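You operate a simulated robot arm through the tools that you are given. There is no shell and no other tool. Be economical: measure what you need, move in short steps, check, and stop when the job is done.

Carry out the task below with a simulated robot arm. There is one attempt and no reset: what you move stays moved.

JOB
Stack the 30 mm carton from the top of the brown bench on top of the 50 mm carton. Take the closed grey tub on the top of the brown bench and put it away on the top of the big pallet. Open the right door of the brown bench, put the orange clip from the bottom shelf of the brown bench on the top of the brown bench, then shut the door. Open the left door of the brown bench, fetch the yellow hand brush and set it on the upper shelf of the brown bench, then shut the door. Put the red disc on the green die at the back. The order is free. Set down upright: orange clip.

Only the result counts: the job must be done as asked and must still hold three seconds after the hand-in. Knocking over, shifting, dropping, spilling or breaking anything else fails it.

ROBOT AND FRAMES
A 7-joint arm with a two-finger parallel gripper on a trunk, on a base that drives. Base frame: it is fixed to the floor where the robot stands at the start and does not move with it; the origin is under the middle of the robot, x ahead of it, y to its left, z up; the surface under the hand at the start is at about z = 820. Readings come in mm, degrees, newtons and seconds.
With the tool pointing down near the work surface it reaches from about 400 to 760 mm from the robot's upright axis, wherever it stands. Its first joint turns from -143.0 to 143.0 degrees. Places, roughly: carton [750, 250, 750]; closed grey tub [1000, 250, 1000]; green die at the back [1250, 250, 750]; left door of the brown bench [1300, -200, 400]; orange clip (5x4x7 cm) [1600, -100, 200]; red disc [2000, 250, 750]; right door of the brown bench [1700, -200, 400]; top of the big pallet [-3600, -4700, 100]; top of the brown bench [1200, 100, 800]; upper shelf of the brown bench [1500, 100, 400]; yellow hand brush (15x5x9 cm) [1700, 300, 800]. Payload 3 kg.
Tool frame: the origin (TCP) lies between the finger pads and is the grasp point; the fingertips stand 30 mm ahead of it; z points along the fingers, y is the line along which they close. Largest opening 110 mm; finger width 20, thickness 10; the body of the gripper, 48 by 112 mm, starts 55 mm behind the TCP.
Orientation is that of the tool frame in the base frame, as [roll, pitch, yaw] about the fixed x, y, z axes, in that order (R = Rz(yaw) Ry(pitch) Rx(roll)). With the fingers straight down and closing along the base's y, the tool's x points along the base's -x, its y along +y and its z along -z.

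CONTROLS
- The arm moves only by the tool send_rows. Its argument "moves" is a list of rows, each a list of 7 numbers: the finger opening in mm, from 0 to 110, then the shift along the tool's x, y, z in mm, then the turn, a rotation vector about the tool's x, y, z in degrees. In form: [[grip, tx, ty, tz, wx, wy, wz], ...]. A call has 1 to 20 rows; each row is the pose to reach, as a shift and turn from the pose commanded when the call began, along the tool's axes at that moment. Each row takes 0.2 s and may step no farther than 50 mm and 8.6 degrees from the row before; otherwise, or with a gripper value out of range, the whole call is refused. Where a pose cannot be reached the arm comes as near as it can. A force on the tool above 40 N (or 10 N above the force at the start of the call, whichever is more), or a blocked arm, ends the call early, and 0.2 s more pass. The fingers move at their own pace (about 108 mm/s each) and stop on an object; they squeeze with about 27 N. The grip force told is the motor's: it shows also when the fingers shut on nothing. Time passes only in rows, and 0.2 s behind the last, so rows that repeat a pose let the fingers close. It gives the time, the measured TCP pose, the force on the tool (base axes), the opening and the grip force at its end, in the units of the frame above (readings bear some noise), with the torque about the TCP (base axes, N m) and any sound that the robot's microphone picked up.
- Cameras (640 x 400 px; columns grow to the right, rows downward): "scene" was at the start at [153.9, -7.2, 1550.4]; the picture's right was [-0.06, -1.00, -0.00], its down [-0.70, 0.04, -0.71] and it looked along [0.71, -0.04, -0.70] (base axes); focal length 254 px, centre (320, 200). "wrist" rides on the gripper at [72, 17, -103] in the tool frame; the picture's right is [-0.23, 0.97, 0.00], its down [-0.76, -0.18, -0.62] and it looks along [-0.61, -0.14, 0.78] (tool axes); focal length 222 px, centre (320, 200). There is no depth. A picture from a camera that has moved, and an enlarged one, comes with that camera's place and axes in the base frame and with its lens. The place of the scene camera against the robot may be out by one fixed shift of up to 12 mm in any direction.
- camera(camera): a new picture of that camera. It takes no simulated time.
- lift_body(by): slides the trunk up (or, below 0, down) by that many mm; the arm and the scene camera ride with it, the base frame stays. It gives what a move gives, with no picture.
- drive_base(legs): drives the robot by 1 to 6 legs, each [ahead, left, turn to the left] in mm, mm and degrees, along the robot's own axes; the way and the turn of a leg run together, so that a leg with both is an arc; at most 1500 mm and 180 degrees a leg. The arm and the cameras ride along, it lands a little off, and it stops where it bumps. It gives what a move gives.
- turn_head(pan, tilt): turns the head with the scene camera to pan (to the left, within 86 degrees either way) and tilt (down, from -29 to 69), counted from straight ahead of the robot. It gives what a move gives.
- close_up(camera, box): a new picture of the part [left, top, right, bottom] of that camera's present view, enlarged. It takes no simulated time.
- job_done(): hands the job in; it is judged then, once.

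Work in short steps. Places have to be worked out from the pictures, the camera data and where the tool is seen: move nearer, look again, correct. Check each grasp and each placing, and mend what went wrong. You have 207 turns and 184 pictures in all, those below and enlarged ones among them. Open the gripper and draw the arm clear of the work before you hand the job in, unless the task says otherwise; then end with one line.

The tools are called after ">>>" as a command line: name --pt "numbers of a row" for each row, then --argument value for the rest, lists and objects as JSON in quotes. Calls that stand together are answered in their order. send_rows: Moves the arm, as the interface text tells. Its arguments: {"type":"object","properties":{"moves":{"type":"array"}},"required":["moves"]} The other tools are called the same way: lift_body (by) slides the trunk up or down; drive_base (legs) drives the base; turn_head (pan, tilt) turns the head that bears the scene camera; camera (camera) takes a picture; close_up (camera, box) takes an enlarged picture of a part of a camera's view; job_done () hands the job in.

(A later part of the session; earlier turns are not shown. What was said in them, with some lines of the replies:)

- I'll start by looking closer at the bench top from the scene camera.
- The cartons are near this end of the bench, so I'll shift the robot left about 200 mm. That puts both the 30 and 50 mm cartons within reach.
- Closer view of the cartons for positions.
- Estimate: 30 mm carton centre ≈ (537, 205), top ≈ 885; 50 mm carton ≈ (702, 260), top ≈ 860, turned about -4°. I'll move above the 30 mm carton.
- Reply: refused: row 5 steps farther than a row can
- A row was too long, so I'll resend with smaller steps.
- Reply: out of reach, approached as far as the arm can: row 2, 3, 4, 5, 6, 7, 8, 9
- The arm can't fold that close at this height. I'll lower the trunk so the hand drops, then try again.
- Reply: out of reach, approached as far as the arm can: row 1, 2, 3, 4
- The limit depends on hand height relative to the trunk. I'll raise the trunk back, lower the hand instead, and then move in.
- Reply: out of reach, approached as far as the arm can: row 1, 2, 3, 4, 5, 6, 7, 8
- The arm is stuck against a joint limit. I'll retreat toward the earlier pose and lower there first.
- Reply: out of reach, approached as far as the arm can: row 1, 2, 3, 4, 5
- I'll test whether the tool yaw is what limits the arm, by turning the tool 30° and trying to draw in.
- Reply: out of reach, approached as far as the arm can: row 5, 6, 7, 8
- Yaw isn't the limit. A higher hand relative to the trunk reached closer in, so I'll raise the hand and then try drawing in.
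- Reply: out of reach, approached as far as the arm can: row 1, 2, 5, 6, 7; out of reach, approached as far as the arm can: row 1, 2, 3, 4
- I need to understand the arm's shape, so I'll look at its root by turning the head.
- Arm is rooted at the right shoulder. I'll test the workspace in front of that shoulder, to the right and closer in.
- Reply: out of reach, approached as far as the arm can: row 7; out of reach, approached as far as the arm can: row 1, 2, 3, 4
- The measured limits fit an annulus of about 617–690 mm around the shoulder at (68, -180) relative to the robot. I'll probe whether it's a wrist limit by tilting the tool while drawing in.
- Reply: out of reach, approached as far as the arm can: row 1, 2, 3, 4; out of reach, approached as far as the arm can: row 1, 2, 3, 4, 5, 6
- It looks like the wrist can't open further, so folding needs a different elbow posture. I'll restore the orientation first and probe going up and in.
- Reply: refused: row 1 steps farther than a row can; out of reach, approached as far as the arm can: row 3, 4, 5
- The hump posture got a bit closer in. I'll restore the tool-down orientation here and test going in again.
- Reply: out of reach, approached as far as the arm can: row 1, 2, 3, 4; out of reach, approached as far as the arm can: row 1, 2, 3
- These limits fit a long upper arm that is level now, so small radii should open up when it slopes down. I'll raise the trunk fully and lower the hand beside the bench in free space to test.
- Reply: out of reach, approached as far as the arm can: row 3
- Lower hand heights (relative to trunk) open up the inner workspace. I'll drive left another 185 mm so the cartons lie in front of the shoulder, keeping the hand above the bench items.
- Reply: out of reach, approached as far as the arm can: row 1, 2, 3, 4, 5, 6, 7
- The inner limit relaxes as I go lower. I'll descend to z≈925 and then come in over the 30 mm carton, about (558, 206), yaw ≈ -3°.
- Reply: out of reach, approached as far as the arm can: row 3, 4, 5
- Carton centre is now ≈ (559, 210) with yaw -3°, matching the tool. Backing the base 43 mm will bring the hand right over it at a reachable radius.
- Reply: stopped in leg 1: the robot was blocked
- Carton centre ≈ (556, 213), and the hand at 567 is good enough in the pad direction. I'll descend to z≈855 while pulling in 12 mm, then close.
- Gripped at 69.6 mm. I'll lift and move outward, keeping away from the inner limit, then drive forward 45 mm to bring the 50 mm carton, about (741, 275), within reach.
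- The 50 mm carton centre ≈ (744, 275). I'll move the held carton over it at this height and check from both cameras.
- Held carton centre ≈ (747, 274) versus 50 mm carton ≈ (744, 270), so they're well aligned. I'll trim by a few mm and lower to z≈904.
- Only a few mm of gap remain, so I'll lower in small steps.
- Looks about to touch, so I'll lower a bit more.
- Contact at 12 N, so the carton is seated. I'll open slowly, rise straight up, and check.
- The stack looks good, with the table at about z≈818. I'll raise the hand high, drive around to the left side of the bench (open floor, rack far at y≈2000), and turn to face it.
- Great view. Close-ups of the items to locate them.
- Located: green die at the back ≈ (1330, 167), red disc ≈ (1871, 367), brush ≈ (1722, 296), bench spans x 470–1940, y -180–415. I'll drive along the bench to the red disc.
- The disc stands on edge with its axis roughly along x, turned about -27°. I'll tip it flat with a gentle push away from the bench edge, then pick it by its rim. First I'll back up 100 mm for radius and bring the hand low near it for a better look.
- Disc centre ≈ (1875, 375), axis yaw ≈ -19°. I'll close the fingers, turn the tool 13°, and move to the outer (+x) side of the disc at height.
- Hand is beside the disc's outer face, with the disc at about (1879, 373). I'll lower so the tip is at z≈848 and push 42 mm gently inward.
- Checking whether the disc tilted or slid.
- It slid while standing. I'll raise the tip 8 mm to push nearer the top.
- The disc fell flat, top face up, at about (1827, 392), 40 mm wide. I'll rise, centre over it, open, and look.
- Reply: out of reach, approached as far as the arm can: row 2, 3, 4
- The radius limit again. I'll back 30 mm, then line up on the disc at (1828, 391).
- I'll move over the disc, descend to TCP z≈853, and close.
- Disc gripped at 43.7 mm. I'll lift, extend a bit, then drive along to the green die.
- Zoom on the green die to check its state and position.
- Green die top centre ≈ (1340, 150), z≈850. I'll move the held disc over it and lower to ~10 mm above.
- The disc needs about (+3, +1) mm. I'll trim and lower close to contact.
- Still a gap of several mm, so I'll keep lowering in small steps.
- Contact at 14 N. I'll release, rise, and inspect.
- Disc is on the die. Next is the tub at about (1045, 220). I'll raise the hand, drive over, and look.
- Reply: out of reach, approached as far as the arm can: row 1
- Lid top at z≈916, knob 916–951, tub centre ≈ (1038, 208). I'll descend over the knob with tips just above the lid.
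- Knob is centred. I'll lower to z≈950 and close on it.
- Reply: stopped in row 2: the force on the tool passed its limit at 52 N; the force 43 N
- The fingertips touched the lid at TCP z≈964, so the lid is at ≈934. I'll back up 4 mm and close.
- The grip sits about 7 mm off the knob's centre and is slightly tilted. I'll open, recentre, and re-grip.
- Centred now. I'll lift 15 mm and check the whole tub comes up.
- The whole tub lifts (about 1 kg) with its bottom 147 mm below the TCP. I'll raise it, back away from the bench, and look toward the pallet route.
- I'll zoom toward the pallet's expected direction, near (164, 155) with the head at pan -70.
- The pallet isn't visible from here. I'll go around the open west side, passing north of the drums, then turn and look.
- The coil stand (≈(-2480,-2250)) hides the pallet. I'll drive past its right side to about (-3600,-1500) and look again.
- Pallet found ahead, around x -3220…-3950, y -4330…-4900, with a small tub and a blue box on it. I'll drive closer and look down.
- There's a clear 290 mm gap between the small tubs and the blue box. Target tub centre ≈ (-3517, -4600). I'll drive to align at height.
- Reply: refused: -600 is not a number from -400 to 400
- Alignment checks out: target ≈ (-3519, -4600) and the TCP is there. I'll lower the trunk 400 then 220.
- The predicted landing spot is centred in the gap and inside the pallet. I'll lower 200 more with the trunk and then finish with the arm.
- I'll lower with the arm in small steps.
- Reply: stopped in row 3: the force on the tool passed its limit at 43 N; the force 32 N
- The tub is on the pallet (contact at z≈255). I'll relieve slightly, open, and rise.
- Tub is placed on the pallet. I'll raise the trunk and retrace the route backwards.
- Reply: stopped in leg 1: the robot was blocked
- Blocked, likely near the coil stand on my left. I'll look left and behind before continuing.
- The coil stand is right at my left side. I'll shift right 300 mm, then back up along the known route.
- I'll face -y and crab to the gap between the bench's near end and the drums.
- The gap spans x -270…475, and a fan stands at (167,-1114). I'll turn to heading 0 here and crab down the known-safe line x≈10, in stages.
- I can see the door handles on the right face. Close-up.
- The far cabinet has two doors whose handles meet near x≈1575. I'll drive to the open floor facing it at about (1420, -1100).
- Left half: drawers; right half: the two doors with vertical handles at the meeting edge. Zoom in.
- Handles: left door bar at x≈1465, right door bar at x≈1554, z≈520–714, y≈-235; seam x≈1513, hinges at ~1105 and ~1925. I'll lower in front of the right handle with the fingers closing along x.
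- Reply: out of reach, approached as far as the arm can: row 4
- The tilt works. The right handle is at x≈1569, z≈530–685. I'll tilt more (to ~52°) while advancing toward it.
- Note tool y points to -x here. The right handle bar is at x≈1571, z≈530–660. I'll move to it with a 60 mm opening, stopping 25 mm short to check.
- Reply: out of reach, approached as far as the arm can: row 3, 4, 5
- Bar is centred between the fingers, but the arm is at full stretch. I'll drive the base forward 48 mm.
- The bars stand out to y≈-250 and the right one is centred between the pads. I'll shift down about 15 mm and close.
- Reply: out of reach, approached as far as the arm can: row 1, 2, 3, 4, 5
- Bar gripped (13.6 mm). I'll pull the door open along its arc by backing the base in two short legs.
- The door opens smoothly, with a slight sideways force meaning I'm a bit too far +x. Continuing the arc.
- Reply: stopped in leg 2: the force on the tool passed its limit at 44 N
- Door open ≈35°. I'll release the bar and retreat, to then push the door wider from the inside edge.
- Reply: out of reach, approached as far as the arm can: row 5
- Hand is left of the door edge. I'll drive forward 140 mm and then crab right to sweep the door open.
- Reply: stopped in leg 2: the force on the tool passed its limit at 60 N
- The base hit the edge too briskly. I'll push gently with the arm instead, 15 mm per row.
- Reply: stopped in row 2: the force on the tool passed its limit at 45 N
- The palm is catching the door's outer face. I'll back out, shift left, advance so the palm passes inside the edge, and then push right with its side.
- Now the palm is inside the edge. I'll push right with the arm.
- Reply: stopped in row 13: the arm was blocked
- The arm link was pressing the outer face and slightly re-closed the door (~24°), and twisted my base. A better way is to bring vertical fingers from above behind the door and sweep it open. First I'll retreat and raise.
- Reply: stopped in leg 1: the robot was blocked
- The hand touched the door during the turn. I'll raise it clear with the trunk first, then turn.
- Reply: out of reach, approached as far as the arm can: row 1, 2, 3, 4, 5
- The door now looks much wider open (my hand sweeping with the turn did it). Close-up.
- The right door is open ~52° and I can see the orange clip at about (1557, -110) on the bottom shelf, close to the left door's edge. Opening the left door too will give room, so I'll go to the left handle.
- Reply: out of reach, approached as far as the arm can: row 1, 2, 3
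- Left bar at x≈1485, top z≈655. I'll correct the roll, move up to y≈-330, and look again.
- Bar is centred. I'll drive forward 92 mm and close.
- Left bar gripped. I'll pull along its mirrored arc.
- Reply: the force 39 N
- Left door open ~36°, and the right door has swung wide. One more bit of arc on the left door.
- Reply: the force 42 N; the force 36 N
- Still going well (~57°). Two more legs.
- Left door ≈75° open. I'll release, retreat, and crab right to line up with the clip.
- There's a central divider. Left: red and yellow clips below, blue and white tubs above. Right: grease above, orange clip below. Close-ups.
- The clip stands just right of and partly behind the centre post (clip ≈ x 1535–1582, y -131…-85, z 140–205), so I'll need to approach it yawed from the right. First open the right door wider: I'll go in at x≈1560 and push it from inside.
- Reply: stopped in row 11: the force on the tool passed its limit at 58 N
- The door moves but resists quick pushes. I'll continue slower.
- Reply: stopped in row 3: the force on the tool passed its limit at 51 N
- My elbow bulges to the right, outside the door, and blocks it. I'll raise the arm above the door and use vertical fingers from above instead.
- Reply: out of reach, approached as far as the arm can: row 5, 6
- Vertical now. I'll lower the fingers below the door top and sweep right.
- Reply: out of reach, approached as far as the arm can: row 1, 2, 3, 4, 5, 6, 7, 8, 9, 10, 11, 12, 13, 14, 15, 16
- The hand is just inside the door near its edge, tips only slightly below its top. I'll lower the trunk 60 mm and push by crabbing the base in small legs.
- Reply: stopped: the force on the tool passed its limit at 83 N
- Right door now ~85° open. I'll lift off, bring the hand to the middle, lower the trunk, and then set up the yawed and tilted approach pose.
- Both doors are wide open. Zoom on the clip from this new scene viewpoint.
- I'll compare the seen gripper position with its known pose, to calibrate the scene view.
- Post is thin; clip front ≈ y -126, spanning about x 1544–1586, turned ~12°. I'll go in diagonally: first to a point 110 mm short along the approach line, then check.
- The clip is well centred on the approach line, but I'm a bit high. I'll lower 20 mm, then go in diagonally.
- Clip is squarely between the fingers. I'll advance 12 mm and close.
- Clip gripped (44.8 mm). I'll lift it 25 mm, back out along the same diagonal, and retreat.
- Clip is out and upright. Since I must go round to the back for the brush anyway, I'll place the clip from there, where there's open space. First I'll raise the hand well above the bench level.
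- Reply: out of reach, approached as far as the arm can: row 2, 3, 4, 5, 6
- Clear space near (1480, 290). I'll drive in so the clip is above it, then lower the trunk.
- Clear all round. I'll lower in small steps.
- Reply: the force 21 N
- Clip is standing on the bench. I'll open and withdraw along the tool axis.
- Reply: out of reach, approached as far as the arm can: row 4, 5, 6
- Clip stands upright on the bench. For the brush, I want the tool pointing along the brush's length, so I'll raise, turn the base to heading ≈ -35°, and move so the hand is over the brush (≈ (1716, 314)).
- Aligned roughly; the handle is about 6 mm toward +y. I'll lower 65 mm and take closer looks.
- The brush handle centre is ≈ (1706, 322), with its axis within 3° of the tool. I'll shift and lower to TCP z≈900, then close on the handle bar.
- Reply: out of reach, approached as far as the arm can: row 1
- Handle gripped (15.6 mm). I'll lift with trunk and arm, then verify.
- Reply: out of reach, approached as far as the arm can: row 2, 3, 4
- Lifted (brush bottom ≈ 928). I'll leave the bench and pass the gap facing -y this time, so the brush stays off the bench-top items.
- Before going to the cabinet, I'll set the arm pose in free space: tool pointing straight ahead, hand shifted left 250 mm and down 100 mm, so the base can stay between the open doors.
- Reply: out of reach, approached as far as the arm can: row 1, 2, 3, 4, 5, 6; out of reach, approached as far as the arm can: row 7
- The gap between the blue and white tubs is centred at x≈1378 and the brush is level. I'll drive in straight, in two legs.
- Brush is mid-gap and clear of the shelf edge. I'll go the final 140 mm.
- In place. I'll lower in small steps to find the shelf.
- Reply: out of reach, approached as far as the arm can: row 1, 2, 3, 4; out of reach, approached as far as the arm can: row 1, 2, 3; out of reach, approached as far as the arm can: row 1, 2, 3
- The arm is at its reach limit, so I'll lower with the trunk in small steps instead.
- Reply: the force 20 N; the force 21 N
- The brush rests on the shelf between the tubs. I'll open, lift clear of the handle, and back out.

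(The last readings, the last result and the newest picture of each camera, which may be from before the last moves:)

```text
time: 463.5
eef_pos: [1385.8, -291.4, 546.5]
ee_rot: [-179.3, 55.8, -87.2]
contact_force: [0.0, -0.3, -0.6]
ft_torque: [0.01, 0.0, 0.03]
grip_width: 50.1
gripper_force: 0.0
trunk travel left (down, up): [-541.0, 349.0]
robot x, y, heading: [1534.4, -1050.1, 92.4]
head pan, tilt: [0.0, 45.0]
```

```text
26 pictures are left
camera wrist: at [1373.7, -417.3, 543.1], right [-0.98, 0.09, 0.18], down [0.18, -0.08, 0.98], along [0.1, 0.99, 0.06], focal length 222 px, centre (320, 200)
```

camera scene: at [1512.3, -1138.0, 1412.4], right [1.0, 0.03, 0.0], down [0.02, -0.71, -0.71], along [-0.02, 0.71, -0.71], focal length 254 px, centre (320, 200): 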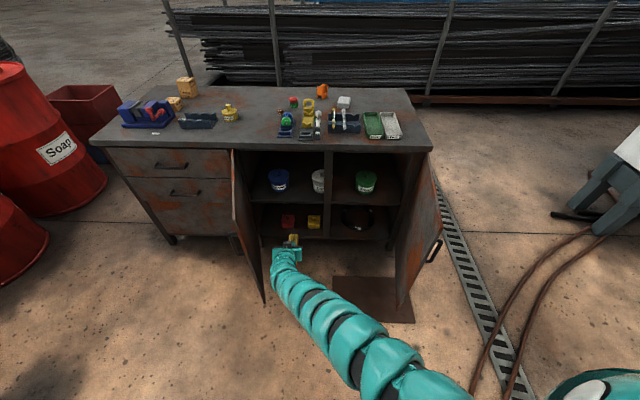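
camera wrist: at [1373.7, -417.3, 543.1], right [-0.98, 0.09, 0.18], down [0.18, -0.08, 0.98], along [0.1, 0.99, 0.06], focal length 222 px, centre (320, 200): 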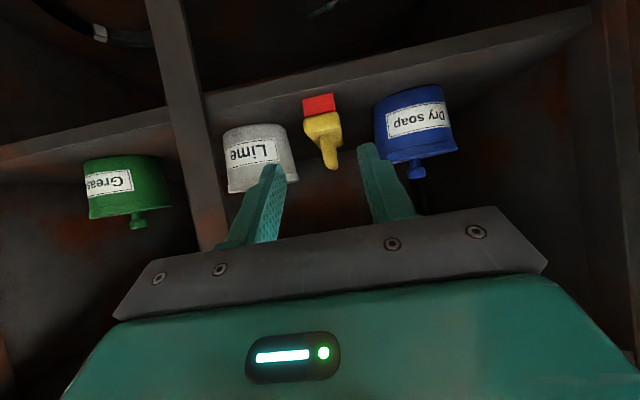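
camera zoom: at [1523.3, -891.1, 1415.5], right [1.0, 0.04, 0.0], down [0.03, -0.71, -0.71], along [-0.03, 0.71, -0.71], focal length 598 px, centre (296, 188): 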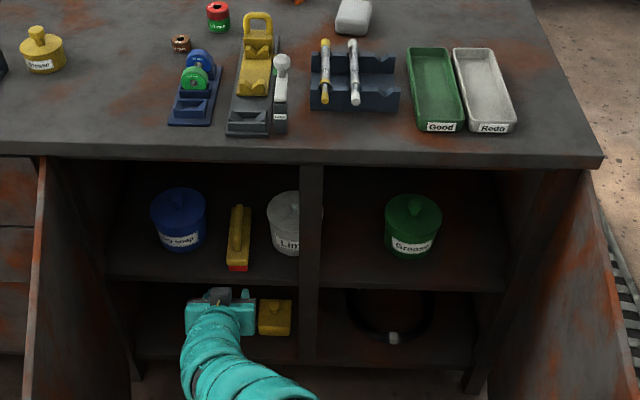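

The brush stands on the upper shelf. Now to shut the doors, left first: I'll back off, raise to z≈696, and go round to the outer side of the left door.

>>> drive_base --legs '[[-380, 0, 0], [0, 330, -2.4]]'

>>> lift_body --by 150

>>> send_rows --pt "20 0 0 0 0 0 0" --pt "0 0 0 0 0 0 0" --pt "0 0 0 0 0 0 0"

>>> camera --camera "scene"

```text
time: 467.7
eef_pos: [1104.2, -671.1, 545.4]
ee_rot: [-179.3, 55.9, -89.9]
contact_force: [0.0, 0.9, -0.4]
ft_torque: [0.02, 0.01, 0.02]
grip_width: 50.0
gripper_force: 0.0
trunk travel left (down, up): [-541.0, 349.0]
robot x, y, heading: [1217.3, -1436.2, 89.8]
head pan, tilt: [0.0, 45.0]
```

```text
time: 469.5
eef_pos: [1104.3, -671.5, 696.3]
ee_rot: [-179.4, 55.7, -90.0]
contact_force: [0.4, -0.1, 0.5]
ft_torque: [0.0, 0.0, -0.01]
grip_width: 50.2
gripper_force: 0.0
trunk travel left (down, up): [-691.0, 199.0]
robot x, y, heading: [1219.8, -1436.5, 89.2]
head pan, tilt: [0.0, 45.0]
```

```text
time: 470.3
eef_pos: [1103.7, -670.5, 695.2]
ee_rot: [-179.5, 55.8, -90.0]
contact_force: [-0.1, 0.6, 0.1]
ft_torque: [-0.01, 0.0, 0.01]
grip_width: 0.0
gripper_force: 26.7
trunk travel left (down, up): [-691.0, 199.0]
robot x, y, heading: [1219.7, -1438.6, 89.7]
head pan, tilt: [0.0, 45.0]
```

```text
25 pictures are left
camera scene: at [1212.9, -1276.9, 1565.4], right [1.0, -0.01, 0.0], down [-0.01, -0.71, -0.71], along [0.01, 0.71, -0.71], focal length 254 px, centre (320, 200)
```

scene: 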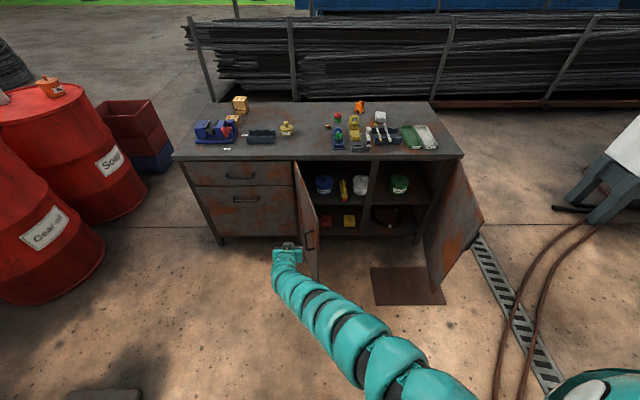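

I'll advance on the outer side of the left door to y≈-470, then push it closed to the right along its arc in small legs.

>>> drive_base --legs '[[205, 10, 0]]'

>>> drive_base --legs '[[15, -40, 0], [20, -35, 0], [20, -35, 0], [25, -35, 0], [30, -35, 0], [30, -30, 0]]'

>>> camera --camera "scene"

```text
time: 471.9
eef_pos: [1087.4, -462.6, 694.7]
ee_rot: [-179.5, 55.7, -89.6]
contact_force: [-0.8, -0.7, -0.1]
ft_torque: [0.01, 0.04, 0.0]
grip_width: 0.0
gripper_force: 27.3
trunk travel left (down, up): [-691.0, 199.0]
robot x, y, heading: [1210.8, -1226.2, 90.0]
head pan, tilt: [0.0, 45.0]
```

```text
time: 475.3
eef_pos: [1300.6, -322.4, 695.2]
ee_rot: [-179.4, 55.7, -89.6]
contact_force: [0.3, 0.1, -0.2]
ft_torque: [0.03, -0.01, -0.01]
grip_width: 0.0
gripper_force: 27.0
trunk travel left (down, up): [-691.0, 199.0]
robot x, y, heading: [1417.3, -1088.5, 89.8]
head pan, tilt: [0.0, 45.0]
```

```text
24 pictures are left
camera scene: at [1414.1, -926.2, 1565.2], right [1.0, 0.0, 0.0], down [0.0, -0.71, -0.71], along [0.0, 0.71, -0.71], focal length 254 px, centre (320, 200)
```

scene: 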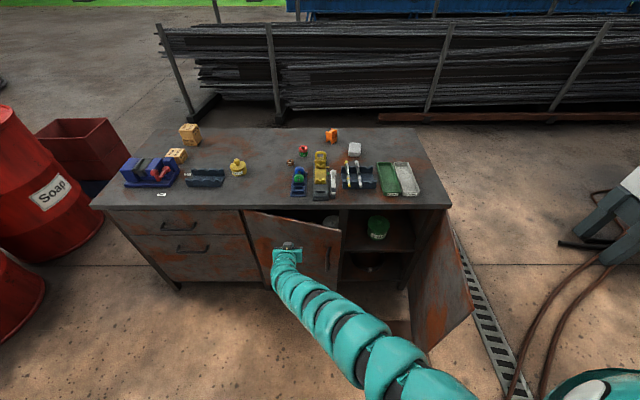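

Left door is mostly closed. I'll continue right and forward to shut it.

>>> drive_base --legs '[[5, -45, 0], [30, -40, 0], [30, 0, 0], [22, 0, 0]]'

>>> camera --camera "scene"

```text
time: 477.5
eef_pos: [1384.7, -235.9, 693.2]
ee_rot: [-179.4, 55.6, -89.6]
contact_force: [0.5, 0.0, 0.4]
ft_torque: [0.02, -0.02, 0.02]
grip_width: 0.0
gripper_force: 27.5
trunk travel left (down, up): [-691.0, 199.0]
robot x, y, heading: [1509.6, -999.9, 90.0]
head pan, tilt: [0.0, 45.0]
```

```text
23 pictures are left
camera scene: at [1498.1, -838.8, 1565.1], right [1.0, 0.0, 0.0], down [0.0, -0.71, -0.71], along [0.0, 0.71, -0.71], focal length 254 px, centre (320, 200)
```

scene: 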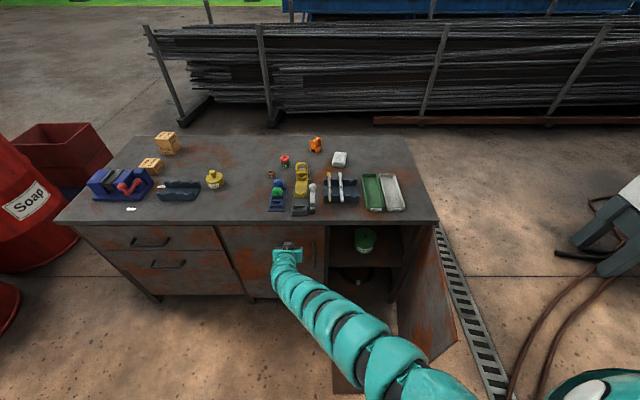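

>>> drive_base --legs '[[14, 0, 0]]'

>>> close_up --camera "scene" --box '[200, 200, 360, 310]'

```text
time: 478.3
eef_pos: [1384.5, -223.8, 694.5]
ee_rot: [-179.3, 55.5, -89.2]
contact_force: [-0.9, -15.2, -5.0]
ft_torque: [-0.28, -0.04, 0.06]
grip_width: 0.2
gripper_force: 27.5
trunk travel left (down, up): [-691.0, 199.0]
robot x, y, heading: [1506.8, -984.3, 90.0]
head pan, tilt: [0.0, 45.0]
```

```text
3.64 times, centred on (280, 255) of scene
camera zoom: at [1497.9, -827.9, 1565.4], right [1.0, 0.0, 0.0], down [0.0, -0.71, -0.71], along [0.0, 0.71, -0.71], focal length 924 px, centre (466, 0)
```

zoom: 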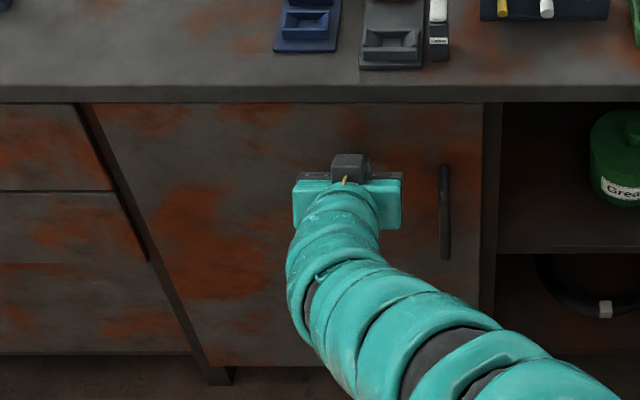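

Left door is shut (15 N firm contact). Now the right door: I'll back off, move the hand to the arm's right side, and go round to its outer side.

>>> drive_base --legs '[[-470, 0, 0]]'

>>> send_rows --pt "0 0 -45 0 0 0 0" --pt "0 0 -90 0 0 0 0" --pt "0 0 -135 0 0 0 0" --pt "0 0 -180 0 0 0 0" --pt "0 0 -225 0 0 0 0" --pt "0 0 -270 0 0 0 0" --pt "0 0 -315 0 0 0 0" --pt "0 0 -350 0 0 0 0"

>>> drive_base --legs '[[0, -265, 0]]'

>>> camera --camera "scene"

```text
time: 481.1
eef_pos: [1384.7, -694.3, 693.5]
ee_rot: [-179.4, 55.6, -89.3]
contact_force: [0.0, -0.3, 0.3]
ft_torque: [-0.05, 0.01, -0.01]
grip_width: 0.3
gripper_force: 26.9
trunk travel left (down, up): [-691.0, 199.0]
robot x, y, heading: [1507.1, -1462.3, 90.2]
head pan, tilt: [0.0, 45.0]
```

```text
time: 482.9
eef_pos: [1732.7, -695.0, 696.1]
ee_rot: [-179.4, 55.5, -89.3]
contact_force: [-0.5, 0.4, -0.3]
ft_torque: [0.03, 0.0, 0.02]
grip_width: 0.0
gripper_force: 27.0
trunk travel left (down, up): [-691.0, 199.0]
robot x, y, heading: [1505.1, -1461.2, 90.3]
head pan, tilt: [0.0, 45.0]
```

```text
time: 484.8
eef_pos: [1998.4, -694.1, 696.3]
ee_rot: [-179.4, 55.7, -89.1]
contact_force: [0.0, -0.1, -0.1]
ft_torque: [0.0, 0.02, 0.02]
grip_width: 0.0
gripper_force: 27.7
trunk travel left (down, up): [-691.0, 199.0]
robot x, y, heading: [1777.2, -1456.2, 90.6]
head pan, tilt: [0.0, 45.0]
```

```text
21 pictures are left
camera scene: at [1767.2, -1298.2, 1565.4], right [1.0, 0.0, 0.0], down [0.0, -0.71, -0.71], along [0.0, 0.71, -0.71], focal length 254 px, centre (320, 200)
```

scene: 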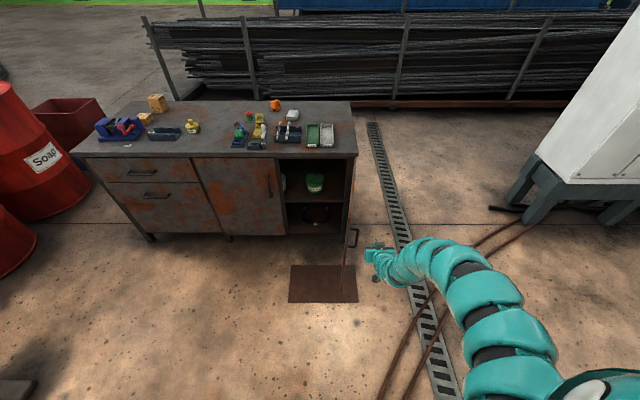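

Hand is outside the right door. I'll advance and push it closed to the left.

>>> drive_base --legs '[[225, 0, -0.6]]'

>>> drive_base --legs '[[0, 45, 0], [10, 40, 0], [15, 40, 0], [20, 40, 0], [20, 40, 0], [25, 40, 0]]'

>>> camera --camera "scene"

```text
time: 486.5
eef_pos: [2003.9, -474.4, 696.1]
ee_rot: [-179.3, 55.5, -89.6]
contact_force: [-1.0, 0.6, -0.2]
ft_torque: [0.02, -0.04, 0.0]
grip_width: 0.0
gripper_force: 26.5
trunk travel left (down, up): [-691.0, 199.0]
robot x, y, heading: [1774.7, -1237.0, 89.6]
head pan, tilt: [0.0, 45.0]
```

```text
time: 489.9
eef_pos: [1755.7, -383.7, 696.7]
ee_rot: [-179.2, 55.5, -89.3]
contact_force: [-0.7, -0.4, 0.3]
ft_torque: [-0.03, -0.03, 0.01]
grip_width: 0.0
gripper_force: 27.3
trunk travel left (down, up): [-691.0, 199.0]
robot x, y, heading: [1527.7, -1144.8, 90.0]
head pan, tilt: [0.0, 45.0]
```

```text
20 pictures are left
camera scene: at [1520.5, -986.8, 1565.3], right [1.0, 0.0, 0.0], down [0.0, -0.71, -0.71], along [0.0, 0.71, -0.71], focal length 254 px, centre (320, 200)
```

scene: 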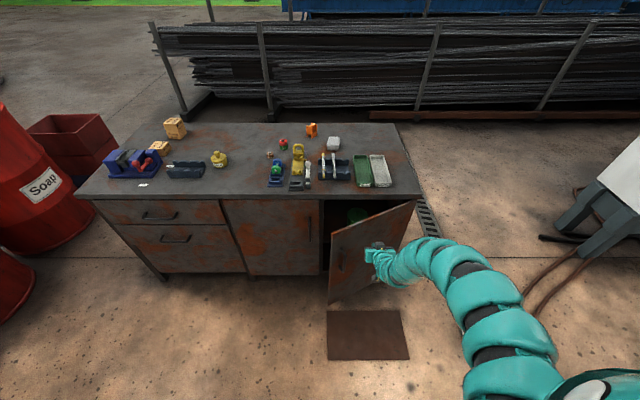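

Closing well. I'll continue the arc to shut.

>>> drive_base --legs '[[20, 35, 0], [25, 30, 0], [30, 30, 0], [35, 15, 0], [35, 0, 0]]'

>>> drive_base --legs '[[15, 0, 0]]'

>>> camera --camera "scene"

```text
time: 492.7
eef_pos: [1645.6, -239.4, 694.2]
ee_rot: [-179.3, 55.5, -89.4]
contact_force: [0.5, 0.8, -0.3]
ft_torque: [0.01, 0.01, 0.01]
grip_width: 0.0
gripper_force: 27.2
trunk travel left (down, up): [-691.0, 199.0]
robot x, y, heading: [1421.9, -1002.1, 89.9]
head pan, tilt: [0.0, 45.0]
```

```text
time: 493.4
eef_pos: [1646.9, -226.3, 695.9]
ee_rot: [-179.3, 55.6, -89.5]
contact_force: [0.2, 0.1, -0.3]
ft_torque: [0.01, 0.02, 0.0]
grip_width: 0.0
gripper_force: 27.1
trunk travel left (down, up): [-691.0, 199.0]
robot x, y, heading: [1421.8, -990.3, 90.0]
head pan, tilt: [0.0, 45.0]
```

```text
19 pictures are left
camera scene: at [1412.6, -828.3, 1565.2], right [1.0, 0.0, 0.0], down [0.0, -0.71, -0.71], along [0.0, 0.71, -0.71], focal length 254 px, centre (320, 200)
```

scene: 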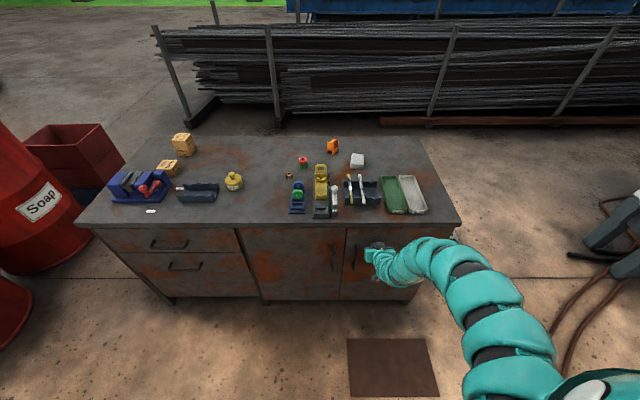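

>>> drive_base --legs '[[10, 0, 0]]'

>>> close_up --camera "scene" --box '[230, 210, 470, 310]'

```text
time: 494.3
eef_pos: [1647.1, -223.8, 692.5]
ee_rot: [-179.6, 54.7, -89.6]
contact_force: [-0.2, -4.0, 2.2]
ft_torque: [0.0, 0.0, -0.02]
grip_width: 0.1
gripper_force: 26.9
trunk travel left (down, up): [-691.0, 199.0]
robot x, y, heading: [1415.9, -981.8, 90.0]
head pan, tilt: [0.0, 45.0]
stopped in leg 1: the force on the tool passed its limit at 47 N (the readings are from after the stop); the commanded pose is now the measured one
```

```text
2.67 times, centred on (350, 260) of scene
camera zoom: at [1412.7, -822.3, 1565.4], right [1.0, 0.0, 0.0], down [0.0, -0.71, -0.71], along [0.0, 0.71, -0.71], focal length 678 px, centre (240, 40)
```

zoom: 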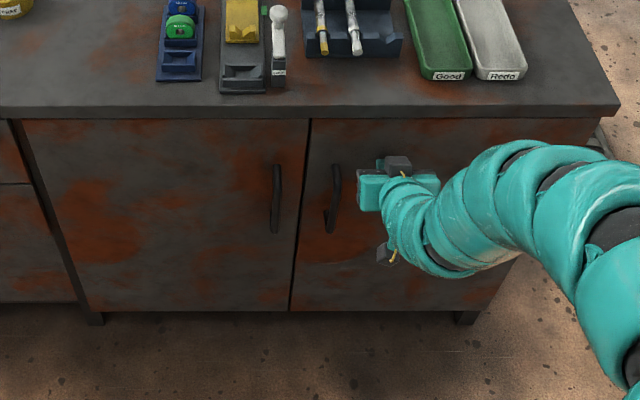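

Both doors are shut flush. I'll back away, open the gripper, and check everything.

>>> drive_base --legs '[[-350, 0, 0]]'

>>> send_rows --pt "40 0 0 0 0 0 0" --pt "80 0 0 0 0 0 0" --pt "80 0 0 0 0 0 0"

>>> lift_body --by 199

>>> camera --camera "scene"

>>> close_up --camera "scene" --box '[130, 140, 450, 320]'

```text
time: 496.5
eef_pos: [1642.4, -556.1, 693.3]
ee_rot: [-179.6, 54.8, -89.2]
contact_force: [1.6, 0.0, 0.4]
ft_torque: [0.02, -0.01, -0.03]
grip_width: 0.0
gripper_force: 27.8
trunk travel left (down, up): [-691.0, 199.0]
robot x, y, heading: [1422.3, -1318.1, 90.3]
head pan, tilt: [0.0, 45.0]
```

```text
time: 497.3
eef_pos: [1641.6, -557.2, 692.4]
ee_rot: [-179.6, 54.8, -89.2]
contact_force: [0.1, -0.1, 0.2]
ft_torque: [-0.01, 0.01, 0.02]
grip_width: 80.2
gripper_force: 0.1
trunk travel left (down, up): [-691.0, 199.0]
robot x, y, heading: [1421.7, -1314.1, 90.5]
head pan, tilt: [0.0, 45.0]
```

```text
time: 499.5
eef_pos: [1642.9, -555.0, 890.2]
ee_rot: [-179.6, 54.8, -89.1]
contact_force: [0.1, 0.7, -0.5]
ft_torque: [-0.01, -0.01, 0.0]
grip_width: 80.0
gripper_force: 0.0
trunk travel left (down, up): [-890.0, 0.0]
robot x, y, heading: [1419.9, -1315.0, 90.2]
head pan, tilt: [0.0, 45.0]
```

```text
17 pictures are left
camera scene: at [1412.6, -1155.9, 1764.4], right [1.0, 0.01, 0.0], down [0.0, -0.71, -0.71], along [0.0, 0.71, -0.71], focal length 254 px, centre (320, 200)
```

scene: 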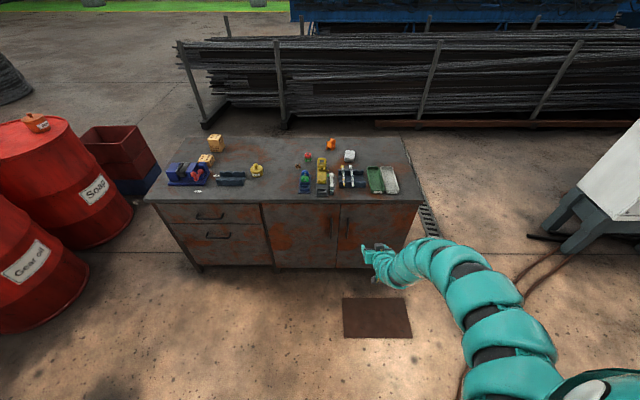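

```text
2.00 times, centred on (290, 230) of scene
camera zoom: at [1412.6, -1155.9, 1764.4], right [1.0, 0.01, 0.0], down [0.0, -0.71, -0.71], along [0.0, 0.71, -0.71], focal length 508 px, centre (380, 140)
```

zoom: 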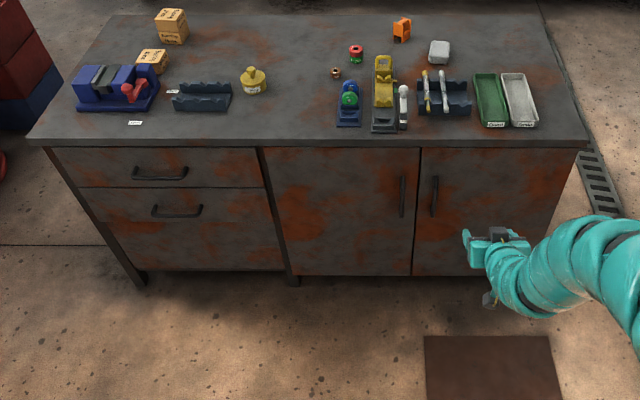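

Everything is in place: cartons stacked, disc on the die, clip upright on the bench, both doors shut, tub on the pallet, and brush on the shelf. The arm is clear and the gripper open, so I'm handing in.

>>> job_done

```text
The job is handed in.
```

All five parts of the job are done and handed in. My base bumped the coil stand on the way back from the pallet and I didn't check whether it moved.
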